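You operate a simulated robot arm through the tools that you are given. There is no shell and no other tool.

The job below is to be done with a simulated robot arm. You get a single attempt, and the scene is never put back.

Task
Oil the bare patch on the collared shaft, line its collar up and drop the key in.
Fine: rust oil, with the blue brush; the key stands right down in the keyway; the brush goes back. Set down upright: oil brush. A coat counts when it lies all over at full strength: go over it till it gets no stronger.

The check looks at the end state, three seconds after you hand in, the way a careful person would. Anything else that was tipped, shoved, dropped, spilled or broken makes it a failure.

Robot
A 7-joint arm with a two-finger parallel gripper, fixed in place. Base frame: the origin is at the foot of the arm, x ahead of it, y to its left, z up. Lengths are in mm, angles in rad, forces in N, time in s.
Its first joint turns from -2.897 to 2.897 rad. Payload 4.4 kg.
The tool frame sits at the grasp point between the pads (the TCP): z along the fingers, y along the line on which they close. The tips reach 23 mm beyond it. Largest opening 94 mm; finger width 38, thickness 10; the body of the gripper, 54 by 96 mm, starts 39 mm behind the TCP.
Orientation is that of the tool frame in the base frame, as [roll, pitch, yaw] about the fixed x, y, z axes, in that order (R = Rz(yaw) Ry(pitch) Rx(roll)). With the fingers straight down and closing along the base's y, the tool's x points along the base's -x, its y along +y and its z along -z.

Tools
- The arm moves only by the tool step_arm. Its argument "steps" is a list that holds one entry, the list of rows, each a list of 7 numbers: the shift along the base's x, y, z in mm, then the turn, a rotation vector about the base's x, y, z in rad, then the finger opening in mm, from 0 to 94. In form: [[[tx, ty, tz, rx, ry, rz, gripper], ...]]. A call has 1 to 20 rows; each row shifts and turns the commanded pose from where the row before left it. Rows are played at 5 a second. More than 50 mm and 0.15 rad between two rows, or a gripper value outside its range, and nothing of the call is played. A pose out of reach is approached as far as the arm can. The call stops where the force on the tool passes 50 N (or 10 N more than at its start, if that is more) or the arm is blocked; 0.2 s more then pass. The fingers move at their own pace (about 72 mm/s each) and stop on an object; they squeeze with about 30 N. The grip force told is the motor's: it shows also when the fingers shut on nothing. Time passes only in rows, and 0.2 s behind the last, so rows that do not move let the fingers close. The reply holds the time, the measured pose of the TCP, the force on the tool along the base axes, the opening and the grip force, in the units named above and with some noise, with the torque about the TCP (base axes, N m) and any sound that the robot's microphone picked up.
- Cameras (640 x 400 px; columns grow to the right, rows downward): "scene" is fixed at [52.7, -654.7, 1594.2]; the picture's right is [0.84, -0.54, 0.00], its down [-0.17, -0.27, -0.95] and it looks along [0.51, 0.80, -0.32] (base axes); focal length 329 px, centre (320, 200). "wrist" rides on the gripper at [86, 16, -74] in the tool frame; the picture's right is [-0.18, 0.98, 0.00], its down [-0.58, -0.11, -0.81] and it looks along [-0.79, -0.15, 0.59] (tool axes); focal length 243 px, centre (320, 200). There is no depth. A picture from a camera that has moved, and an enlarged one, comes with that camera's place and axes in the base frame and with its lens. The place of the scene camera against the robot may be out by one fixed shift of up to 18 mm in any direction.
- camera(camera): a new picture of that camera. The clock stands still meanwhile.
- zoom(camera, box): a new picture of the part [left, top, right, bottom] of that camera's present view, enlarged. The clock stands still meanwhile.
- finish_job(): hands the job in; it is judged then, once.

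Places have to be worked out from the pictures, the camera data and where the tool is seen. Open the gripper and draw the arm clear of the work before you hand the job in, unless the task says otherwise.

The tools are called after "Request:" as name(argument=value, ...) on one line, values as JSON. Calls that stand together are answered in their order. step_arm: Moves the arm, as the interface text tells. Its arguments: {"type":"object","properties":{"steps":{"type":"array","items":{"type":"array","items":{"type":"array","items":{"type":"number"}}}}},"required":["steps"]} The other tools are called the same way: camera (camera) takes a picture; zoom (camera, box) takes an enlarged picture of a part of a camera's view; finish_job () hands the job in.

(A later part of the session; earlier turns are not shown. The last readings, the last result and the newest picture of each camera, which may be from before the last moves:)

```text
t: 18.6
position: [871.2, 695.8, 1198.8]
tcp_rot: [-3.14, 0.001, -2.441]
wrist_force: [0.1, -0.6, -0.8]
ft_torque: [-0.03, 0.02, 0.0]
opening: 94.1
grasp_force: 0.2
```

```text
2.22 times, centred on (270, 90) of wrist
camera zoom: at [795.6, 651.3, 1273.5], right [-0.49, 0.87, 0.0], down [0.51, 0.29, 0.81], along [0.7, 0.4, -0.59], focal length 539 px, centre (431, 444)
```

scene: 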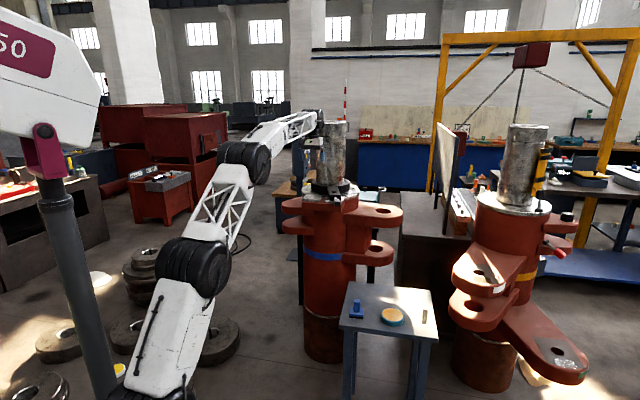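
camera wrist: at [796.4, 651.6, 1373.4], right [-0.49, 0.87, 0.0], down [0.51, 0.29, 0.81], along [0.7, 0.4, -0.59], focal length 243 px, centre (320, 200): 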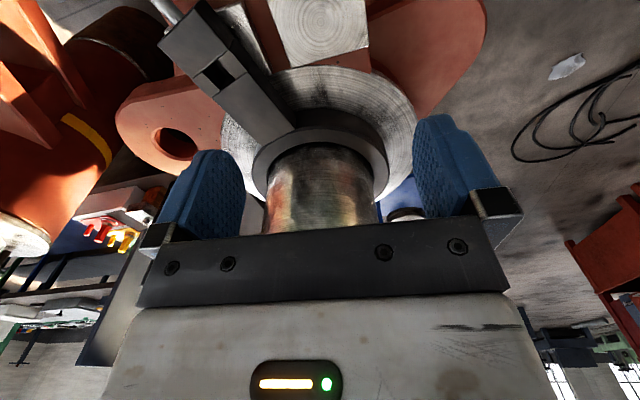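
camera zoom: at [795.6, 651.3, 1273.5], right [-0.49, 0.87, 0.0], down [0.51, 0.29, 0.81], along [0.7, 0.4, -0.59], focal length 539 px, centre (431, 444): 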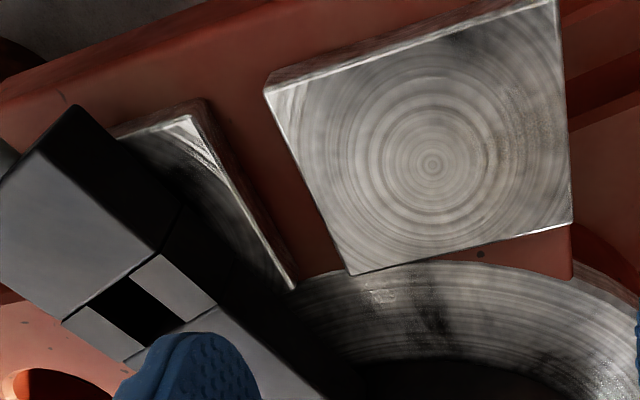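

The arm reaches everything here with the tool straight down, and the pad corners are confirmed to about 1 mm: its centre is (873.5, 696), top z 1092.5, and the keyway gap is 24 mm wide, centred on (912, 657). The collar slot is at (955, 624, 1124), so it needs about a 16° turn. I'll go back to the table for a closer look at the brush.

Request:
step_arm(steps=[[[-11.5, -44.5, 5, 0, 0, 0, 94], [-11.5, -44.5, 5, 0, 0, 0, 94], [-11.5, -44.5, 0, 0, 0, 0, 94], [-11.5, -44.5, 0, 0, 0, 0, 94], [-11.5, -44.5, 0, 0, 0, 0, 94], [-11.5, -44.5, 0, 0, 0, 0, 94], [-11.5, -44.5, 0, 0, 0, 0, 94], [-11.5, -44.5, 0, 0, 0, 0, 94], [-11.5, -44.5, 0, 0, 0, 0, 94], [-11.5, -44.5, 0, 0, 0, 0, 94], [0, 0, -45, 0, 0, 0, 94], [0, 0, -45, 0, 0, 0, 94], [0, 0, -45, 0, 0, 0, 94], [0, 0, -45, 0, 0, 0, 94], [0, 0, -45, 0, 0, 0, 94], [0, 0, -45, 0, 0, 0, 94], [0, 0, -45, 0, 0, 0, 94], [0, 0, 0, 0, 0, 0, 94]]])

Request:
camera(camera="wrist")

Request:
zoom(camera="wrist", box=[180, 0, 420, 150])

```text
t: 22.4
position: [754.7, 251.4, 895.3]
tcp_rot: [-3.139, 0.002, -2.443]
wrist_force: [0.4, 0.5, -0.2]
ft_torque: [0.01, 0.01, 0.0]
opening: 93.8
grasp_force: 0.0
```

```text
taken
camera wrist: at [678.6, 206.1, 969.5], right [-0.49, 0.87, 0.0], down [0.51, 0.29, 0.81], along [0.7, 0.4, -0.59], focal length 243 px, centre (320, 200)
```

wrist: 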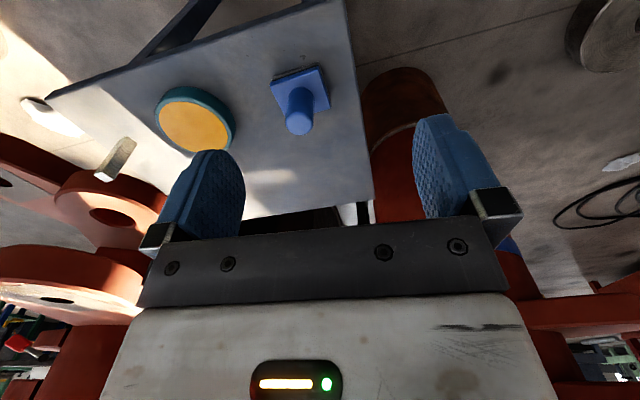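

```text
2.67 times, centred on (300, 75) of wrist
camera zoom: at [678.6, 206.1, 969.5], right [-0.49, 0.87, 0.0], down [0.51, 0.29, 0.81], along [0.7, 0.4, -0.59], focal length 647 px, centre (373, 533)
```

zoom: 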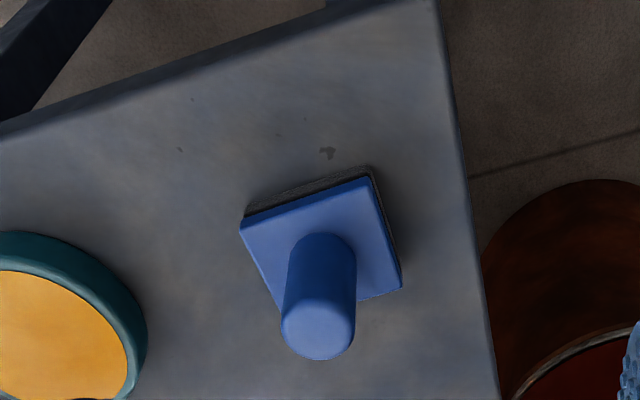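

The brush base top is at z≈690, centred at about (835, 267), with corners at 45°; the handle is about 30 mm across. I'll move above it at z≈800 and check the centring.

Request:
step_arm(steps=[[[26, 5, -32, 0, 0, 0, 94], [26, 5, -32, 0, 0, 0, 94], [27, 5.6, -31, 0, 0, 0, 94], [0, 0, 0, 0, 0, 0, 94]]])

Request:
camera(camera="wrist")

Request:
zoom(camera="scene", box=[330, 260, 410, 330])

```text
t: 23.4
position: [835.0, 268.5, 800.2]
tcp_rot: [-3.141, 0.002, -2.443]
wrist_force: [0.4, 0.5, -0.7]
ft_torque: [-0.02, 0.0, 0.02]
opening: 93.9
grasp_force: 0.0
```

```text
taken
camera wrist: at [759.4, 223.5, 874.1], right [-0.49, 0.87, 0.0], down [0.51, 0.29, 0.81], along [0.7, 0.4, -0.59], focal length 243 px, centre (320, 200)
```

wrist: 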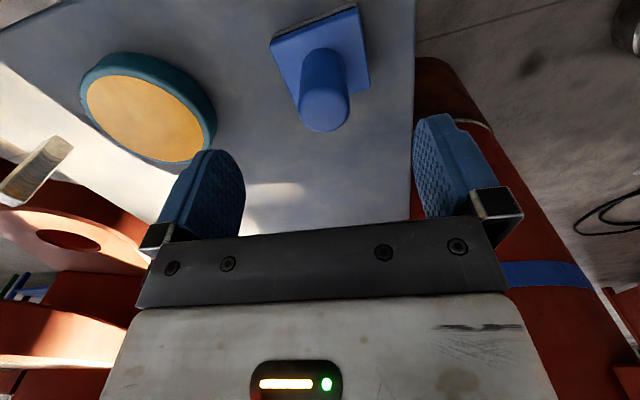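

```text
5.71 times, centred on (370, 295) of scene
camera zoom: at [52.7, -654.7, 1594.2], right [0.84, -0.54, 0.0], down [-0.17, -0.27, -0.95], along [0.51, 0.8, -0.32], focal length 1880 px, centre (34, -343)
```

zoom: 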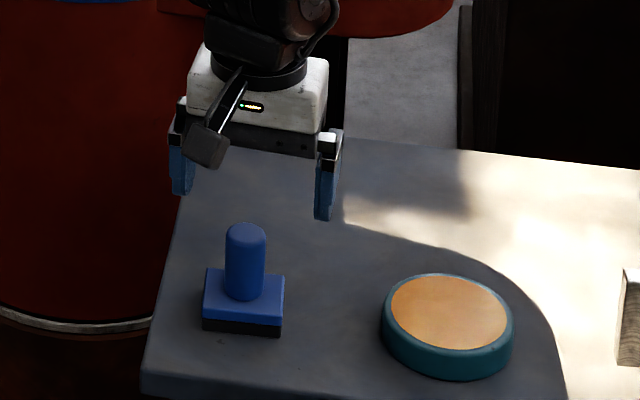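

The brush is between the fingers' lines. I'll zoom in on it from this pose to refine the handle axis before descending.

Request:
zoom(camera="wrist", box=[240, 0, 400, 140])

Request:
zoom(camera="wrist", box=[60, 30, 252, 190])

```text
2.86 times, centred on (320, 70) of wrist
camera zoom: at [759.4, 223.5, 874.1], right [-0.49, 0.87, 0.0], down [0.51, 0.29, 0.81], along [0.7, 0.4, -0.59], focal length 693 px, centre (320, 571)
```

zoom: 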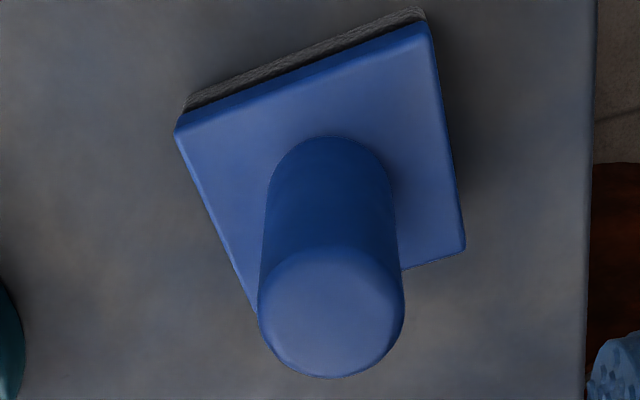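

```text
2.50 times, centred on (156, 110) of wrist
camera zoom: at [759.4, 223.5, 874.1], right [-0.49, 0.87, 0.0], down [0.51, 0.29, 0.81], along [0.7, 0.4, -0.59], focal length 606 px, centre (730, 425)
```

zoom: 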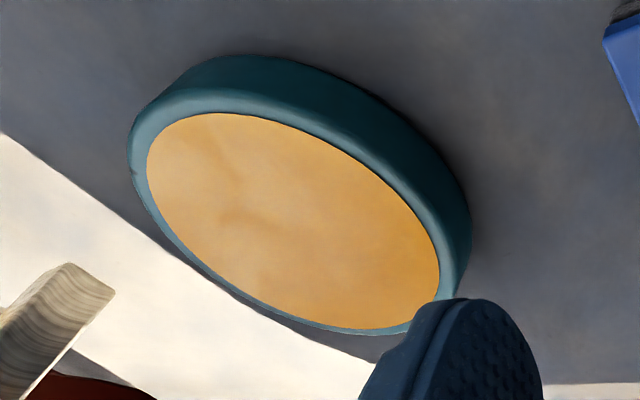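

The handle axis is at (833.4, 268.3), within 2 mm of the TCP. I'll descend to z≈718, so the tips clear the base plate, and close on the handle.

Request:
step_arm(steps=[[[-1.5, 0, -27, 0, 0, 0, 94], [0, 0, -27, 0, 0, 0, 94], [0, 0, -28, 0, 0, 0, 94], [0, 0, 0, 0, 0, 0, 94]]])

Request:
zoom(camera="scene", box=[330, 260, 410, 330])

```text
t: 24.4
position: [832.8, 267.3, 717.2]
tcp_rot: [-3.14, 0.004, -2.443]
wrist_force: [-0.2, -0.3, -0.8]
ft_torque: [0.01, 0.01, 0.03]
opening: 94.0
grasp_force: 0.0
```

```text
5.71 times, centred on (370, 295) of scene
camera zoom: at [52.7, -654.7, 1594.2], right [0.84, -0.54, 0.0], down [-0.17, -0.27, -0.95], along [0.51, 0.8, -0.32], focal length 1880 px, centre (34, -343)
```

zoom: 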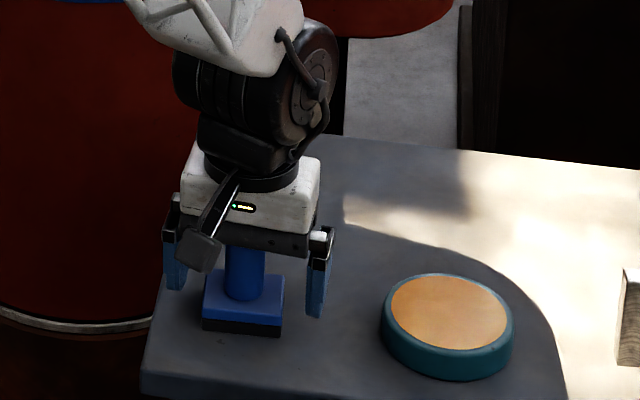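

The fingers straddle the handle without touching anything. I'll close on it and let the grip settle.

Request:
step_arm(steps=[[[0, 0, 0, 0, 0, 0, 60], [0, 0, 0, 0, 0, 0, 25], [0, 0, 0, 0, 0, 0, 25], [0, 0, 0, 0, 0, 0, 25]]])

```text
t: 25.4
position: [833.4, 268.6, 717.4]
tcp_rot: [-3.139, 0.002, -2.443]
wrist_force: [0.4, 0.4, -0.5]
ft_torque: [-0.01, -0.01, 0.02]
opening: 59.2
grasp_force: 29.9
```

The fingers stopped at 59 mm, the length of the base plate rather than the handle, so the tips may be on the base plate's ends. I'll look before going on.

Request:
zoom(camera="scene", box=[340, 285, 390, 320])

Request:
zoom(camera="wrist", box=[180, 0, 460, 220])

```text
11.43 times, centred on (365, 302) of scene
camera zoom: at [52.7, -654.7, 1594.2], right [0.84, -0.54, 0.0], down [-0.17, -0.27, -0.95], along [0.51, 0.8, -0.32], focal length 3761 px, centre (-194, -971)
```

zoom: 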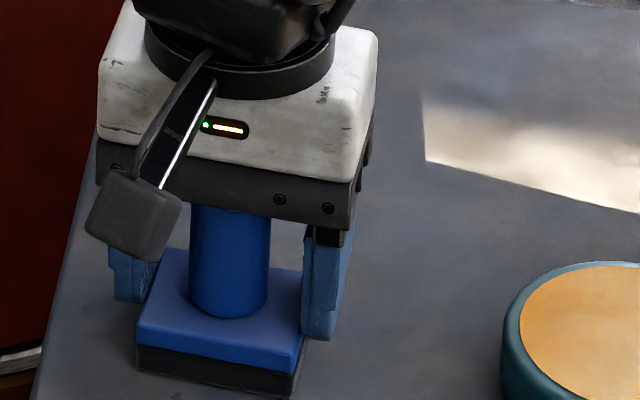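

```text
1.82 times, centred on (320, 110) of wrist
camera zoom: at [755.8, 223.0, 792.0], right [-0.49, 0.87, 0.0], down [0.51, 0.29, 0.81], along [0.7, 0.4, -0.59], focal length 441 px, centre (320, 364)
```

zoom: 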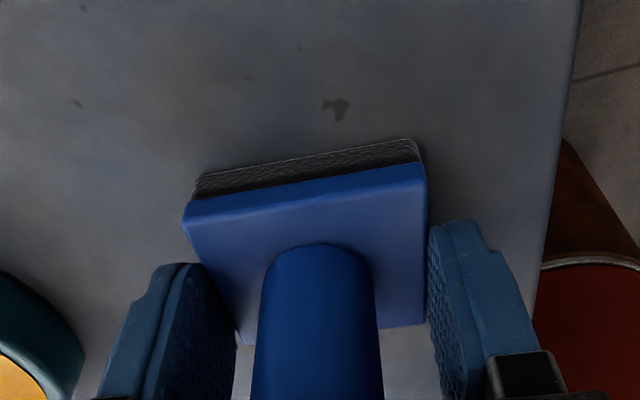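

The tips did catch the base plate's ends, so its top is a bit higher than I estimated. I'll open, rise 10 mm and close on the handle proper.

Request:
step_arm(steps=[[[0, 0, 0, 0, 0, 0, 80], [0, 0, 0, 0, 0, 0, 94], [0, 0, 0, 0, 0, 0, 94], [0, 0, 6, 0, 0, 0, 94], [0, 0, 5, 0, 0, 0, 94], [0, 0, 0, 0, 0, 0, 94]]])

Request:
zoom(camera="wrist", box=[180, 0, 460, 220])

Request:
zoom(camera="scene", box=[340, 285, 390, 320])

```text
t: 26.8
position: [832.3, 268.7, 730.1]
tcp_rot: [-3.14, 0.0, -2.444]
wrist_force: [-0.6, 0.6, -1.5]
ft_torque: [0.01, -0.04, 0.01]
opening: 93.7
grasp_force: 0.0
```

```text
1.82 times, centred on (320, 110) of wrist
camera zoom: at [756.5, 223.4, 803.3], right [-0.49, 0.87, 0.0], down [0.51, 0.29, 0.81], along [0.7, 0.4, -0.59], focal length 441 px, centre (320, 364)
```

zoom: 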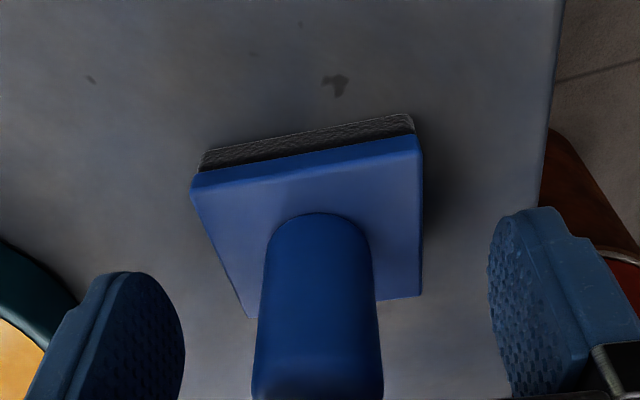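

```text
11.43 times, centred on (365, 302) of scene
camera zoom: at [52.7, -654.7, 1594.2], right [0.84, -0.54, 0.0], down [-0.17, -0.27, -0.95], along [0.51, 0.8, -0.32], focal length 3761 px, centre (-194, -971)
```

zoom: 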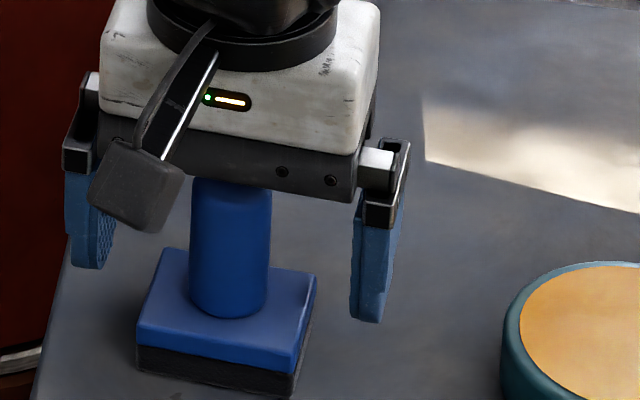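

The brush has turned a few degrees and now lines up with the tool; it still stands at the same spot. I'll close on the handle now.

Request:
step_arm(steps=[[[0, 0, 0, 0, 0, 0, 60], [0, 0, 0, 0, 0, 0, 25], [0, 0, 0, 0, 0, 0, 20], [0, 0, 0, 0, 0, 0, 20], [0, 0, 0, 0, 0, 0, 20]]])

Request:
zoom(camera="scene", box=[340, 285, 390, 320])

```text
t: 28.0
position: [833.4, 268.8, 730.5]
tcp_rot: [-3.139, 0.002, -2.445]
wrist_force: [0.1, 0.8, 0.9]
ft_torque: [0.08, 0.04, -0.01]
opening: 29.2
grasp_force: 29.6
```

```text
11.43 times, centred on (365, 302) of scene
camera zoom: at [52.7, -654.7, 1594.2], right [0.84, -0.54, 0.0], down [-0.17, -0.27, -0.95], along [0.51, 0.8, -0.32], focal length 3761 px, centre (-194, -971)
```

zoom: 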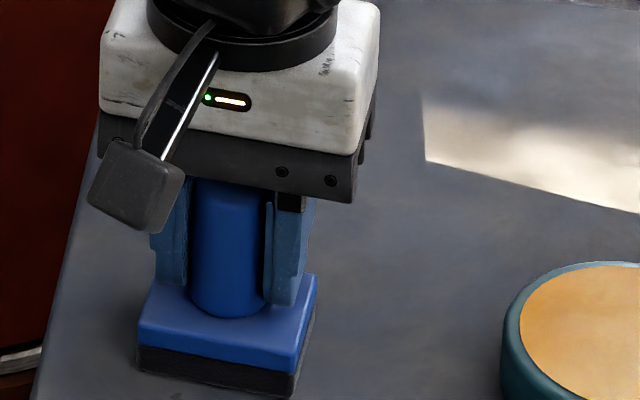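

The handle is held at 29 mm opening, with the TCP at z 730.5 while the brush stands on the table. I'll lift it and look at the tin from this height.

Request:
step_arm(steps=[[[0, 0, 15, 0, 0, 0, 20], [0, 0, 35, 0, 0, 0, 20], [0, 0, 45, 0, 0, 0, 20], [0, 0, 45, 0, 0, 0, 20], [0, 0, 0, 0, 0, 0, 20]]])

Request:
camera(camera="wrist")

Request:
zoom(camera="wrist", box=[60, 0, 300, 180])

```text
t: 29.2
position: [834.3, 266.2, 868.8]
tcp_rot: [-3.14, 0.002, -2.443]
wrist_force: [-0.2, -1.3, -0.6]
ft_torque: [0.01, 0.0, -0.01]
opening: 29.2
grasp_force: 29.9
```

```text
taken
camera wrist: at [757.2, 222.4, 942.5], right [-0.49, 0.87, 0.0], down [0.51, 0.29, 0.81], along [0.7, 0.4, -0.59], focal length 243 px, centre (320, 200)
```

wrist: 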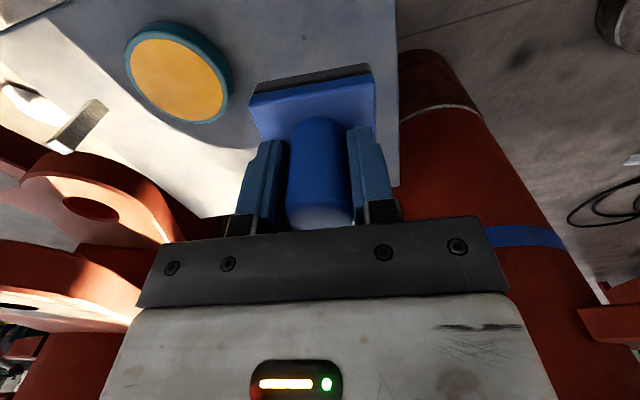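

```text
2.22 times, centred on (180, 90) of wrist
camera zoom: at [757.2, 222.4, 942.5], right [-0.49, 0.87, 0.0], down [0.51, 0.29, 0.81], along [0.7, 0.4, -0.59], focal length 539 px, centre (631, 444)
```

zoom: 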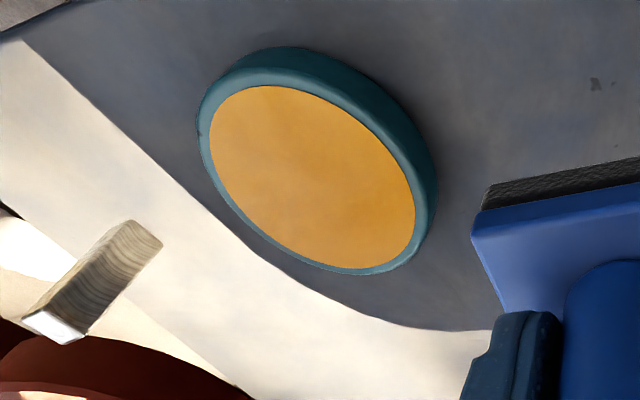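

Fitting the oil disc gives centre (943.5, 161.5), radius 43, surface z≈699; the held brush bottom is about 53 mm below the TCP. I'll move over the tin and stop well above the oil.

Request:
step_arm(steps=[[[27.3, -26.2, 0, 0, 0, 0, 20], [27.3, -26.2, 0, 0, 0, 0, 20], [27.3, -26.2, -20, 0, 0, 0, 20], [27.3, -26.1, -30, 0, 0, 0, 20], [0, 0, -19, 0, 0, 0, 20], [0, 0, 0, 0, 0, 0, 20]]])

Request:
camera(camera="wrist")

Request:
zoom(camera="scene", box=[350, 270, 440, 340])

```text
t: 30.6
position: [942.8, 163.3, 799.5]
tcp_rot: [-3.139, 0.002, -2.446]
wrist_force: [-0.4, -1.0, -1.1]
ft_torque: [0.03, -0.01, 0.0]
opening: 29.2
grasp_force: 29.6
```

```text
taken
camera wrist: at [866.9, 118.1, 873.3], right [-0.49, 0.87, 0.0], down [0.51, 0.29, 0.81], along [0.7, 0.4, -0.59], focal length 243 px, centre (320, 200)
```

wrist: 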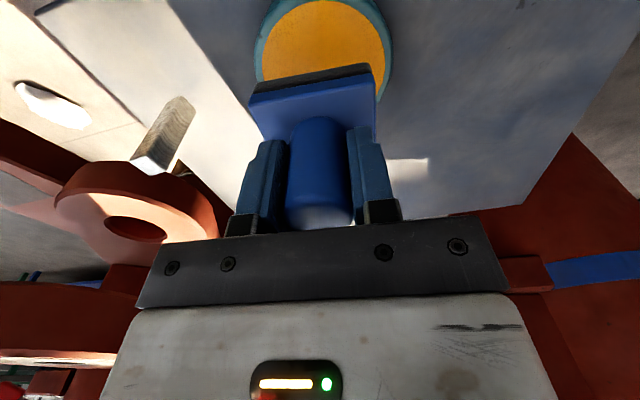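

```text
5.71 times, centred on (395, 305) of scene
camera zoom: at [52.7, -654.7, 1594.2], right [0.84, -0.54, 0.0], down [-0.17, -0.27, -0.95], along [0.51, 0.8, -0.32], focal length 1880 px, centre (-109, -400)
```

zoom: 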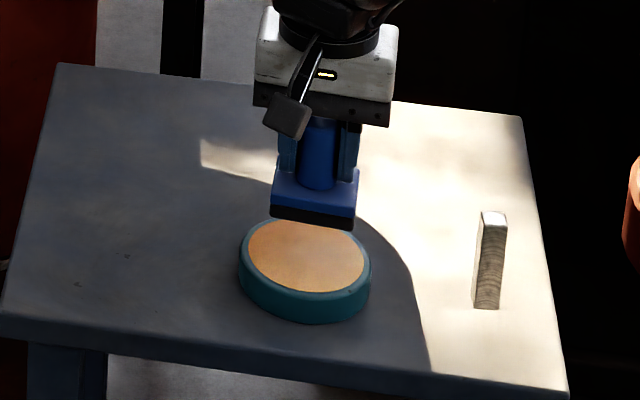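

The brush is centred over the oil to within a few mm. I'll lower it in small steps and watch for contact force.

Request:
step_arm(steps=[[[-0.5, 0.5, -20, 0, 0, 0, 20], [0, 0, -15, 0, 0, 0, 20], [0, 0, -6, 0, 0, 0, 20], [0, 0, -2, 0, 0, 0, 20], [0, 0, 0, 0, 0, 0, 20]]])

Request:
zoom(camera="scene", box=[360, 290, 420, 335])

```text
t: 31.8
position: [942.9, 162.8, 757.0]
tcp_rot: [-3.139, 0.002, -2.444]
wrist_force: [0.2, 0.1, -1.9]
ft_torque: [0.01, -0.01, 0.0]
opening: 29.1
grasp_force: 30.2
```

```text
8.89 times, centred on (390, 312) of scene
camera zoom: at [52.7, -654.7, 1594.2], right [0.84, -0.54, 0.0], down [-0.17, -0.27, -0.95], along [0.51, 0.8, -0.32], focal length 2925 px, centre (-302, -800)
```

zoom: 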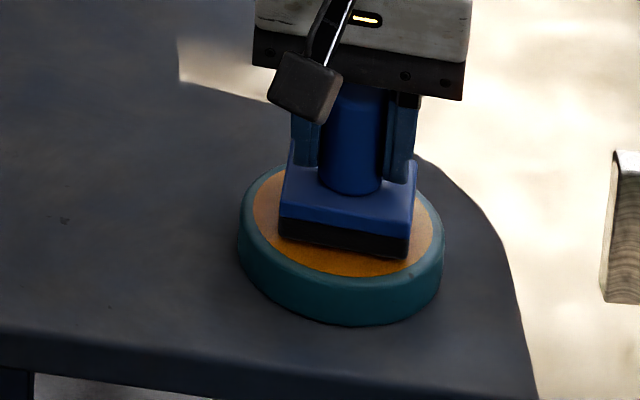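

The brush is inside the rim, right at the oil surface, with almost no force yet. I'll go down in 1.5 mm steps until there's clear contact.

Request:
step_arm(steps=[[[0, 0, -1.5, 0, 0, 0, 20], [0, 0, -1.5, 0, 0, 0, 20], [0, 0, 0, 0, 0, 0, 20]]])

```text
t: 32.6
position: [945.2, 163.4, 754.7]
tcp_rot: [-3.14, 0.002, -2.443]
wrist_force: [-2.1, -1.3, 6.5]
ft_torque: [0.11, 0.23, 0.05]
opening: 29.2
grasp_force: 30.2
```

Contact: 6.5 N at z≈754.5. I'll press slightly more, hold for a second to load the bristles, then lift straight out and look at the underside colour.

Request:
step_arm(steps=[[[0, 0, -1, 0, 0, 0, 20], [0, 0, 0, 0, 0, 0, 20], [0, 0, 0, 0, 0, 0, 20], [0, 0, 0, 0, 0, 0, 20], [0, 0, 0, 0, 0, 0, 20], [0, 0, 0, 0, 0, 0, 20]]])

Request:
zoom(camera="scene", box=[360, 290, 420, 335])

```text
t: 34.0
position: [942.2, 163.3, 754.5]
tcp_rot: [-3.139, 0.001, -2.444]
wrist_force: [4.0, 0.4, 19.1]
ft_torque: [0.34, 0.1, -0.01]
opening: 29.2
grasp_force: 30.2
```

```text
8.89 times, centred on (390, 312) of scene
camera zoom: at [52.7, -654.7, 1594.2], right [0.84, -0.54, 0.0], down [-0.17, -0.27, -0.95], along [0.51, 0.8, -0.32], focal length 2925 px, centre (-302, -800)
```

zoom: 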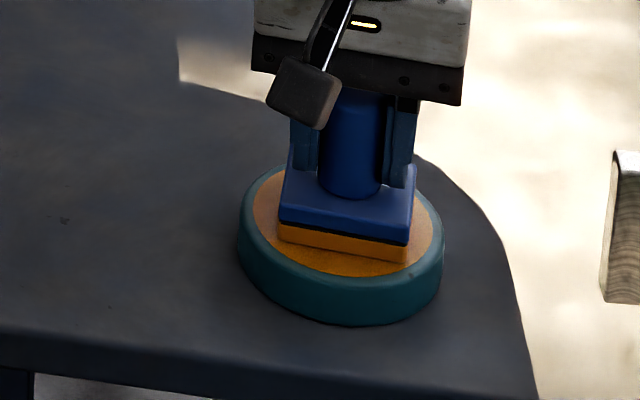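

The bristles turned orange, so the brush is loaded. I'll lift straight out and carry it up toward the pad at a safe height.

Request:
step_arm(steps=[[[0, 0, 15, 0, 0, 0, 20], [0, 0, 30, 0, 0, 0, 20], [0, 0, 45, 0, 0, 0, 20], [0, 0, 48, 0, 0, 0, 20], [0, 0, 48, 0, 0, 0, 20], [0, 0, 48, 0, 0, 0, 20], [0, 0, 48, 0, 0, 0, 20], [0, 0, 48, 0, 0, 0, 20], [0, 0, 48, 0, 0, 0, 20], [0, 0, 48, 0, 0, 0, 20], [0, 0, 48, 0, 0, 0, 20], [-18, 42, 0, 0, 0, 0, 20], [-18, 42, 0, 0, 0, 0, 20], [-18, 42, 0, 0, 0, 0, 20], [-18, 42, 0, 0, 0, 0, 20], [-18, 42, 0, 0, 0, 0, 20], [-18, 42, 0, 0, 0, 0, 20], [-18, 42, 0, 0, 0, 0, 20], [-17, 42, 0, 0, 0, 0, 20]]])

Request:
zoom(camera="wrist", box=[200, 40, 440, 240])

```text
t: 38.0
position: [798.4, 498.9, 1228.5]
tcp_rot: [-3.139, 0.002, -2.444]
wrist_force: [-0.7, 1.1, -0.3]
ft_torque: [0.03, 0.0, 0.02]
opening: 29.0
grasp_force: 29.5
```

```text
2.00 times, centred on (320, 140) of wrist
camera zoom: at [722.2, 453.7, 1301.5], right [-0.49, 0.87, 0.0], down [0.51, 0.29, 0.81], along [0.7, 0.4, -0.59], focal length 485 px, centre (320, 320)
```

zoom: 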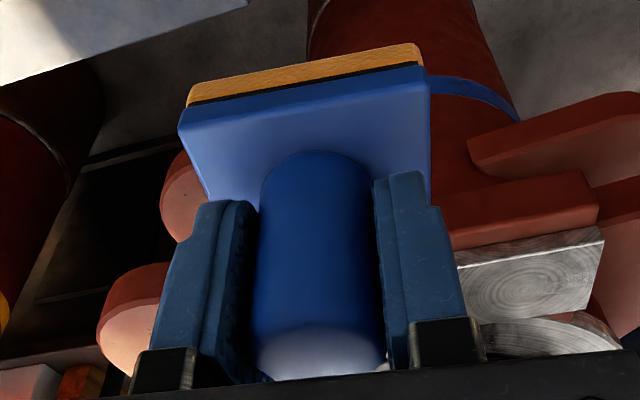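

The bristles are evenly loaded. I'll move over the pad centre, turning 5° so the brush squares up with the pad, and stop about 25 mm above it.

Request:
step_arm(steps=[[[15.1, 39.5, 0, 0, 0, 0.0165, 20], [15.1, 39.5, 0, 0, 0, 0.0165, 20], [15.1, 39.5, 0, 0, 0, 0.0165, 20], [15.1, 39.5, 0, 0, 0, 0.0165, 20], [15, 39.4, 0, 0, 0, 0.0165, 20], [0, 0, -30, 0, 0, 0, 20], [0, 0, -25, 0, 0, 0, 20], [0, 0, 0, 0, 0, 0, 20]]])

Request:
camera(camera="wrist")

Request:
zoom(camera="scene", box=[280, 160, 380, 225])

```text
t: 39.8
position: [875.5, 695.2, 1172.5]
tcp_rot: [-3.14, -0.001, -2.359]
wrist_force: [0.5, 0.0, -1.6]
ft_torque: [-0.04, 0.01, -0.01]
opening: 29.2
grasp_force: 30.2
```

```text
taken
camera wrist: at [802.6, 644.5, 1246.0], right [-0.56, 0.83, 0.0], down [0.49, 0.33, 0.81], along [0.67, 0.45, -0.59], focal length 243 px, centre (320, 200)
```

wrist: 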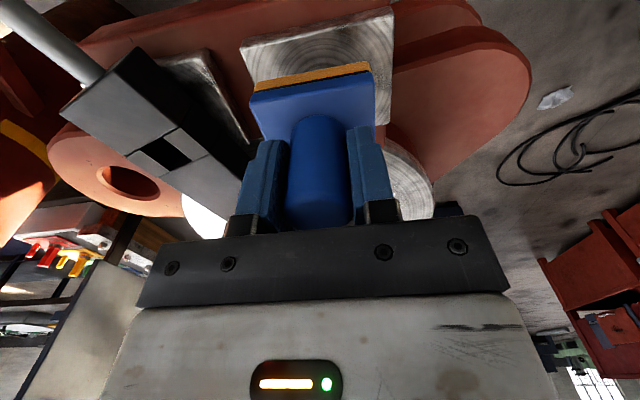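

```text
6.15 times, centred on (330, 192) of scene
camera zoom: at [52.7, -654.7, 1594.2], right [0.84, -0.54, 0.0], down [-0.17, -0.27, -0.95], along [0.51, 0.8, -0.32], focal length 2025 px, centre (258, 246)
```

zoom: 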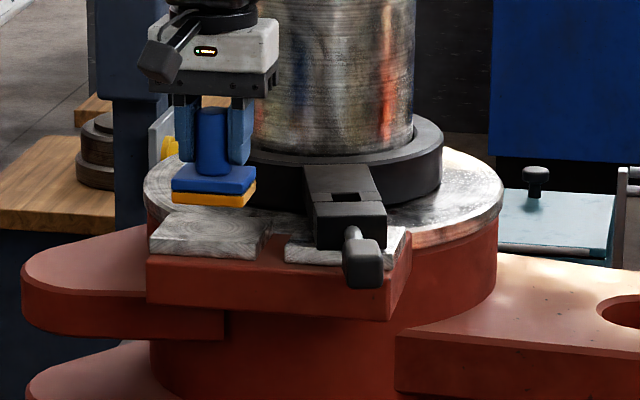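

The brush hangs squarely over the pad. I'll lower it until contact.

Request:
step_arm(steps=[[[-1.5, 1, -12, 0, 0, 0, 20], [0, 0, -8, 0, 0, 0, 20], [0, 0, -2, 0, 0, 0, 20], [0, 0, 0, 0, 0, 0, 20]]])

```text
t: 40.8
position: [873.4, 697.5, 1150.0]
tcp_rot: [-3.139, 0.002, -2.359]
wrist_force: [-0.2, 0.5, -1.2]
ft_torque: [-0.02, -0.02, -0.03]
opening: 28.9
grasp_force: 29.8
```

Request:
step_arm(steps=[[[0, 0, -1.5, 0, 0, 0, 20], [0, 0, -1, 0, 0, 0, 20], [0, 0, 0, 0, 0, 0, 20]]])

```text
t: 41.6
position: [873.9, 697.8, 1147.7]
tcp_rot: [-3.141, 0.002, -2.362]
wrist_force: [0.3, 0.4, -1.6]
ft_torque: [-0.01, -0.02, 0.01]
opening: 29.4
grasp_force: 30.3
```

No contact yet at 1147.7. I'll continue down by about a millimetre at a time.

Request:
step_arm(steps=[[[0, 0, -1, 0, 0, 0, 20], [0, 0, -1, 0, 0, 0, 20], [0, 0, 0, 0, 0, 0, 20]]])

Request:
zoom(camera="scene", box=[295, 170, 345, 205])

```text
t: 42.4
position: [872.9, 697.4, 1146.7]
tcp_rot: [-3.138, 0.002, -2.361]
wrist_force: [1.8, -0.7, 5.2]
ft_torque: [-0.02, 0.02, -0.03]
opening: 29.6
grasp_force: 29.5
```

```text
11.43 times, centred on (320, 188) of scene
camera zoom: at [52.7, -654.7, 1594.2], right [0.84, -0.54, 0.0], down [-0.17, -0.27, -0.95], along [0.51, 0.8, -0.32], focal length 3761 px, centre (320, 343)
```

zoom: 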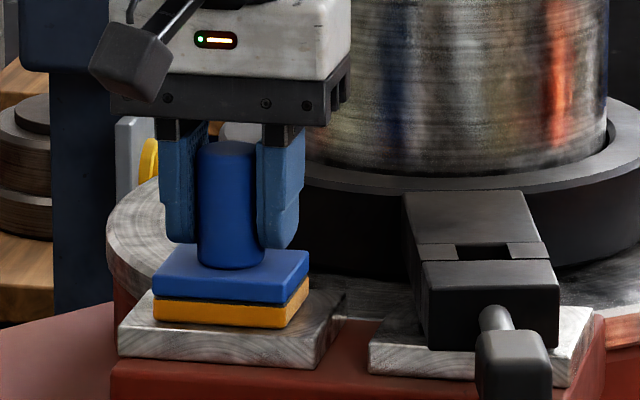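

Contact at z≈1146.5 with 5 N. I'll make a first stroke sideways and back, then lift to see whether the oil takes on this pad.

Request:
step_arm(steps=[[[-4.2, 4.3, 0, 0, 0, 0, 20], [-4.2, 4.3, 0, 0, 0, 0, 20], [4.2, -4.3, 0, 0, 0, 0, 20], [4.2, -4.3, 0, 0, 0, 0, 20], [4.2, -4.3, 0, 0, 0, 0, 20], [4.2, -4.3, 0, 0, 0, 0, 20], [-4.2, 4.3, 0, 0, 0, 0, 20], [-4.2, 4.3, 0, 0, 0, 0, 20], [0, 0, 0, 0, 0, 0, 20]]])

Request:
step_arm(steps=[[[0, 0, 10, 0, 0, 0, 20], [0, 0, 35, 0, 0, 0, 20], [-28, -28, 20, 0, 0, 0, 20], [-28, -28, 0, 0, 0, 0, 20], [0, 0, 0, 0, 0, 0, 20]]])

Request:
camera(camera="wrist")

Request:
zoom(camera="scene", box=[295, 175, 345, 210])

```text
t: 44.4
position: [872.8, 696.3, 1145.8]
tcp_rot: [-3.141, 0.002, -2.362]
wrist_force: [1.4, -2.3, 8.6]
ft_torque: [0.07, 0.08, -0.01]
opening: 29.0
grasp_force: 30.1
```

```text
t: 45.6
position: [817.0, 640.6, 1210.3]
tcp_rot: [-3.139, 0.001, -2.359]
wrist_force: [0.5, 0.6, -0.8]
ft_torque: [-0.03, 0.02, -0.02]
opening: 29.3
grasp_force: 29.9
```

```text
taken
camera wrist: at [744.9, 590.4, 1284.8], right [-0.56, 0.83, 0.0], down [0.49, 0.33, 0.81], along [0.67, 0.45, -0.59], focal length 243 px, centre (320, 200)
```

wrist: 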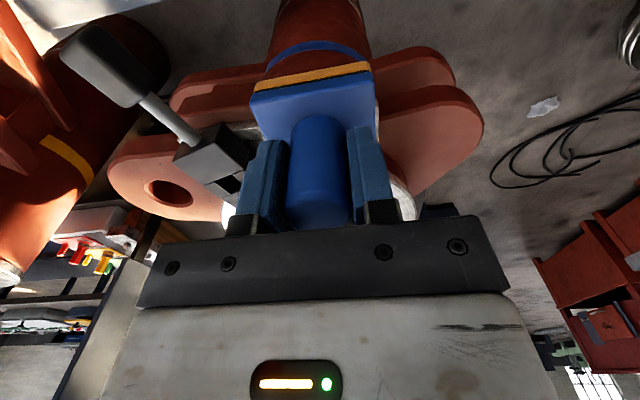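

```text
11.43 times, centred on (320, 192) of scene
camera zoom: at [52.7, -654.7, 1594.2], right [0.84, -0.54, 0.0], down [-0.17, -0.27, -0.95], along [0.51, 0.8, -0.32], focal length 3761 px, centre (320, 286)
```

zoom: 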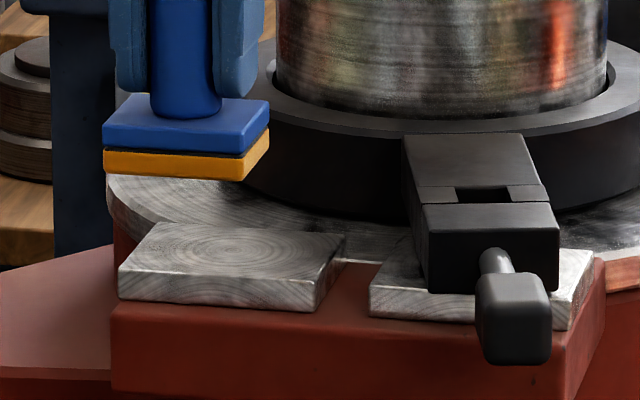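

No oil tint shows on this pad from the scene camera. I'll shift sideways so the wrist camera can see the pad past the brush and compare it closely with the earlier view.

Request:
step_arm(steps=[[[0, -40, 0, 0, 0, 0, 20], [0, -40, 0, 0, 0, 0, 20], [-10, -40, 0, 0, 0, 0, 20], [0, 0, 0, 0, 0, 0, 20]]])

Request:
camera(camera="wrist")

Request:
zoom(camera="wrist", box=[376, 80, 536, 190])

Request:
zoom(camera="scene", box=[300, 188, 332, 208])

```text
t: 46.6
position: [808.6, 522.2, 1208.9]
tcp_rot: [-3.14, 0.001, -2.359]
wrist_force: [-0.2, -0.3, -0.8]
ft_torque: [-0.02, -0.01, -0.01]
opening: 29.0
grasp_force: 29.9
```

```text
taken
camera wrist: at [736.4, 471.5, 1282.6], right [-0.56, 0.83, 0.0], down [0.49, 0.33, 0.81], along [0.67, 0.45, -0.59], focal length 243 px, centre (320, 200)
```

wrist: 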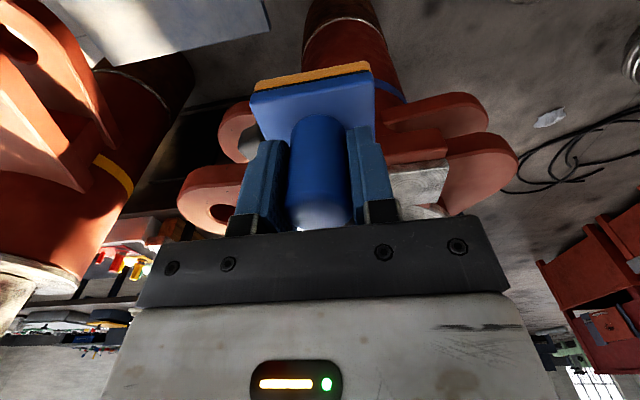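

```text
3.64 times, centred on (456, 135) of wrist
camera zoom: at [736.4, 471.5, 1282.6], right [-0.56, 0.83, 0.0], down [0.49, 0.33, 0.81], along [0.67, 0.45, -0.59], focal length 882 px, centre (-174, 436)
```

zoom: 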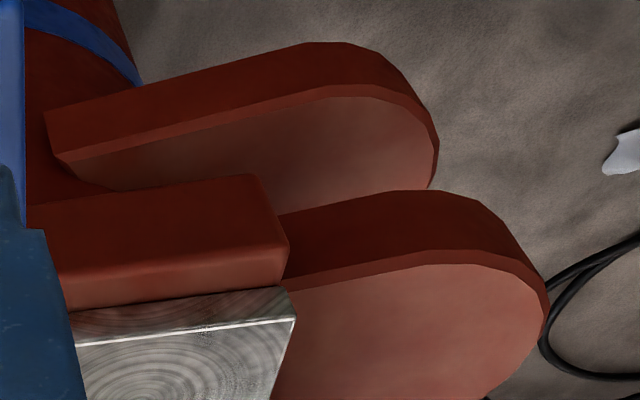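

```text
16.00 times, centred on (316, 198) of scene
camera zoom: at [52.7, -654.7, 1594.2], right [0.84, -0.54, 0.0], down [-0.17, -0.27, -0.95], along [0.51, 0.8, -0.32], focal length 5265 px, centre (384, 232)
```

zoom: 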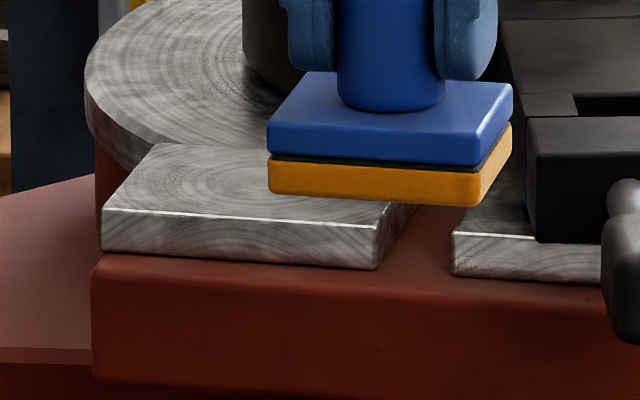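

The bristles are still fully loaded but the pad shows nothing, so the patch must be elsewhere on this machine. I'll inspect the shaft surface tile by tile at high zoom with the gripper now out of the way.

Request:
zoom(camera="scene", box=[310, 118, 352, 145])

Request:
zoom(camera="scene", box=[310, 140, 352, 167])

Request:
zoom(camera="scene", box=[310, 162, 352, 189])

Request:
zoom(camera="scene", box=[330, 175, 372, 202])

```text
14.81 times, centred on (331, 132) of scene
camera zoom: at [52.7, -654.7, 1594.2], right [0.84, -0.54, 0.0], down [-0.17, -0.27, -0.95], along [0.51, 0.8, -0.32], focal length 4875 px, centre (157, 1215)
```

zoom: 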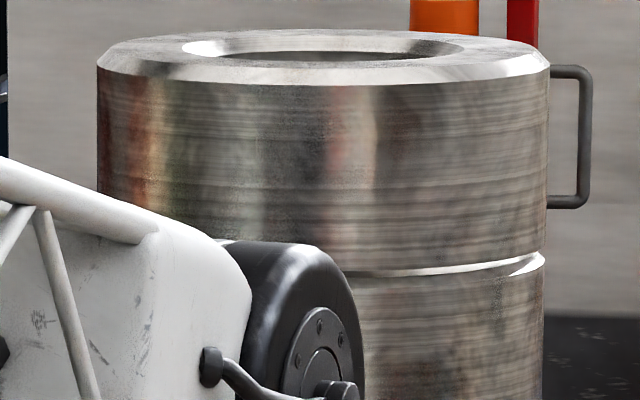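

```text
14.81 times, centred on (331, 154) of scene
camera zoom: at [52.7, -654.7, 1594.2], right [0.84, -0.54, 0.0], down [-0.17, -0.27, -0.95], along [0.51, 0.8, -0.32], focal length 4875 px, centre (157, 889)
```

zoom: 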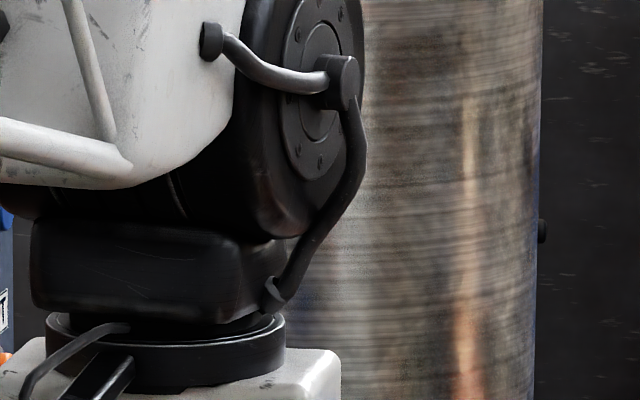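

```text
14.81 times, centred on (331, 176) of scene
camera zoom: at [52.7, -654.7, 1594.2], right [0.84, -0.54, 0.0], down [-0.17, -0.27, -0.95], along [0.51, 0.8, -0.32], focal length 4875 px, centre (157, 563)
```

zoom: 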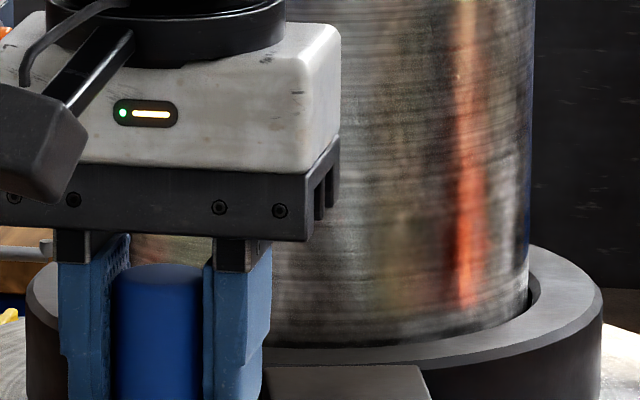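

```text
14.81 times, centred on (351, 188) of scene
camera zoom: at [52.7, -654.7, 1594.2], right [0.84, -0.54, 0.0], down [-0.17, -0.27, -0.95], along [0.51, 0.8, -0.32], focal length 4875 px, centre (-139, 370)
```

zoom: 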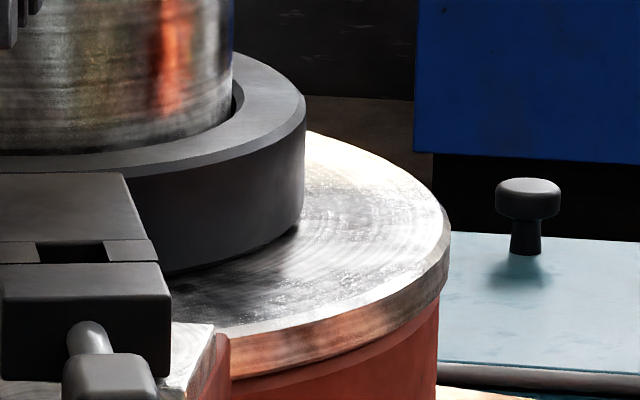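

Nothing on the shaft either. I'll rise and shift so the whole pad is in clear wrist view beside the brush and compare its tint carefully.

Request:
step_arm(steps=[[[10, -14, 40, 0, 0, 0, 20], [10, -14, 40, 0, 0, 0, 20], [10, -14, 40, 0, 0, 0, 20], [0, 0, 0, 0, 0, 0, 20]]])

Request:
camera(camera="wrist")

Request:
zoom(camera="wrist", box=[370, 90, 498, 200])

```text
t: 47.6
position: [839.1, 479.7, 1331.1]
tcp_rot: [-3.14, 0.003, -2.362]
wrist_force: [-0.6, -0.4, -1.3]
ft_torque: [-0.01, 0.0, -0.01]
opening: 28.8
grasp_force: 29.9
```

```text
taken
camera wrist: at [766.9, 429.4, 1405.4], right [-0.56, 0.83, 0.0], down [0.49, 0.33, 0.81], along [0.67, 0.45, -0.59], focal length 243 px, centre (320, 200)
```

wrist: 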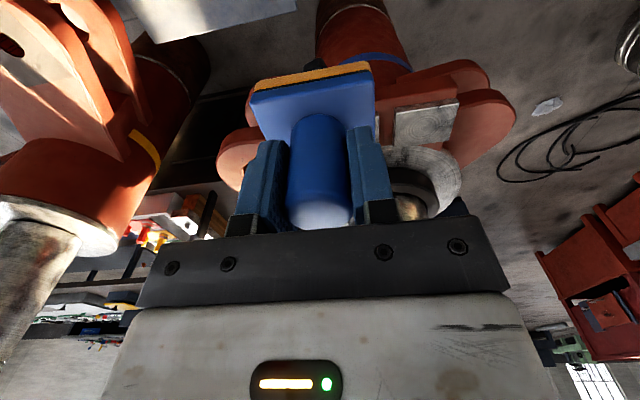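

```text
3.64 times, centred on (434, 145) of wrist
camera zoom: at [766.9, 429.4, 1405.4], right [-0.56, 0.83, 0.0], down [0.49, 0.33, 0.81], along [0.67, 0.45, -0.59], focal length 882 px, centre (-94, 400)
```

zoom: 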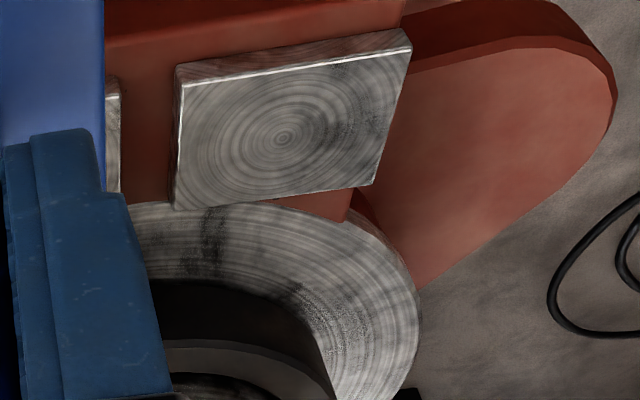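

The pad is unchanged, so the patch must be on a surface I haven't seen well. The shaft's side is reachable with the tool tilted out, so I'll tilt the tool and yaw away so the shaft appears beside the brush in the wrist view.

Request:
step_arm(steps=[[[8, 27, 0, 0, 0, -0.118, 20], [8, 27, 0, 0, 0, -0.118, 20], [8, 27, 0, 0, 0, -0.118, 20], [8, 27, 0, 0, 0, -0.118, 20], [0, 0, 0, 0.0448, -0.1379, 0, 20], [0, 0, 0, 0.0448, -0.1379, 0, 20], [0, 0, 0, 0.0448, -0.1379, 0, 20], [0, 0, 0, 0.0448, -0.1379, 0, 20], [0, 0, 0, 0.0448, -0.1379, 0, 20], [0, 0, 0, 0.0448, -0.1379, 0, 20], [0, 0, 0, 0, 0, 0, 20]]])

Request:
camera(camera="wrist")

Request:
zoom(camera="wrist", box=[376, 0, 640, 240])

```text
t: 50.0
position: [868.9, 587.4, 1330.8]
tcp_rot: [3.136, 0.873, -2.835]
wrist_force: [0.4, 0.1, -1.0]
ft_torque: [-0.01, 0.0, 0.0]
opening: 29.0
grasp_force: 30.2
```

```text
taken
camera wrist: at [757.6, 566.9, 1312.1], right [-0.19, 0.97, 0.14], down [-0.2, -0.18, 0.96], along [0.96, 0.15, 0.23], focal length 243 px, centre (320, 200)
```

wrist: 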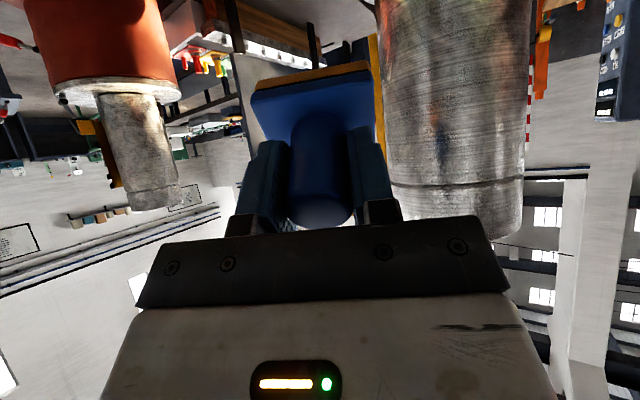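

```text
1.67 times, centred on (508, 120) of wrist
camera zoom: at [757.6, 566.9, 1312.1], right [-0.19, 0.97, 0.14], down [-0.2, -0.18, 0.96], along [0.96, 0.15, 0.23], focal length 404 px, centre (7, 333)
```

zoom: 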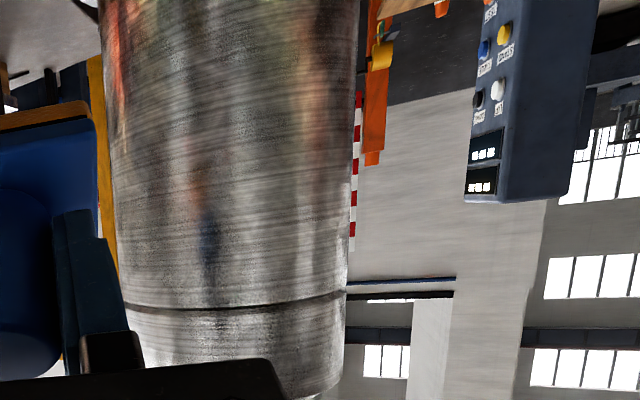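

The shaft side is plain all the way up. Next I'll check the vertical faces of the housing below the ledge, so I'll back off, drop down, and look at it from the robot's side.

Request:
step_arm(steps=[[[-38, -30, 0, 0, 0, 0, 20], [-38, -30, 0, 0, 0, 0, 20], [-38, -30, 0, 0, 0, 0, 20], [-26, -25, -30, 0, 0, 0, 20], [-26, -25, -30, 0, 0, 0, 20], [-26, -25, -30, 0, 0, 0, 20], [-26, -22, -30, 0, 0, 0, 20], [0, 0, -45, 0, 0, 0, 20], [0, 0, -45, 0, 0, 0, 20], [0, 0, -45, 0, 0, 0, 20], [0, 0, -45, 0, 0, 0, 20], [0, 0, 0, 0, 0, 0, 20]]])

Request:
camera(camera="wrist")

Request:
zoom(camera="wrist", box=[370, 0, 620, 240])

```text
t: 52.6
position: [652.3, 402.7, 1030.9]
tcp_rot: [3.135, 0.871, -2.837]
wrist_force: [1.1, -0.3, -0.4]
ft_torque: [-0.03, 0.03, -0.03]
opening: 29.1
grasp_force: 29.9
```

```text
taken
camera wrist: at [540.2, 381.0, 1011.5], right [-0.19, 0.97, 0.14], down [-0.2, -0.18, 0.96], along [0.96, 0.15, 0.23], focal length 243 px, centre (320, 200)
```

wrist: 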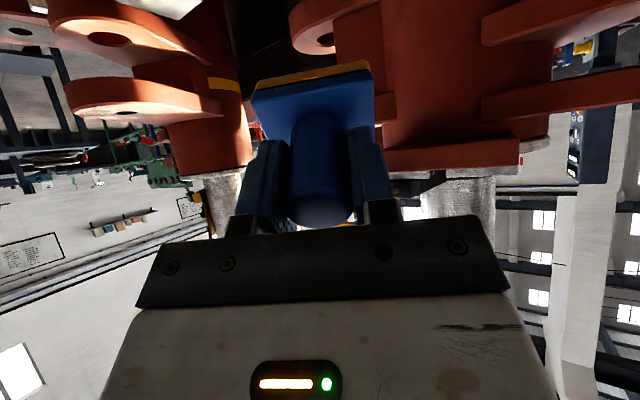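

```text
1.67 times, centred on (495, 120) of wrist
camera zoom: at [540.2, 381.0, 1011.5], right [-0.19, 0.97, 0.14], down [-0.2, -0.18, 0.96], along [0.96, 0.15, 0.23], focal length 404 px, centre (28, 333)
```

zoom: 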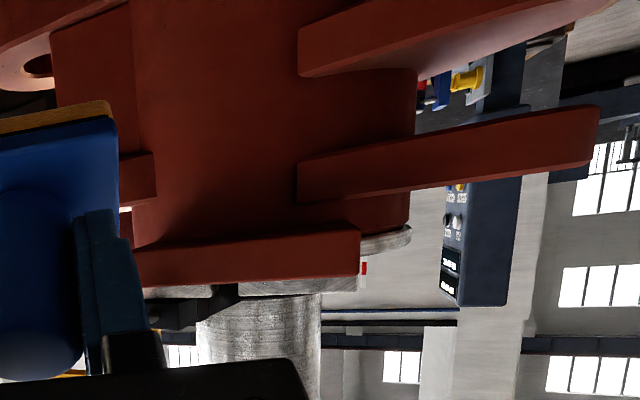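

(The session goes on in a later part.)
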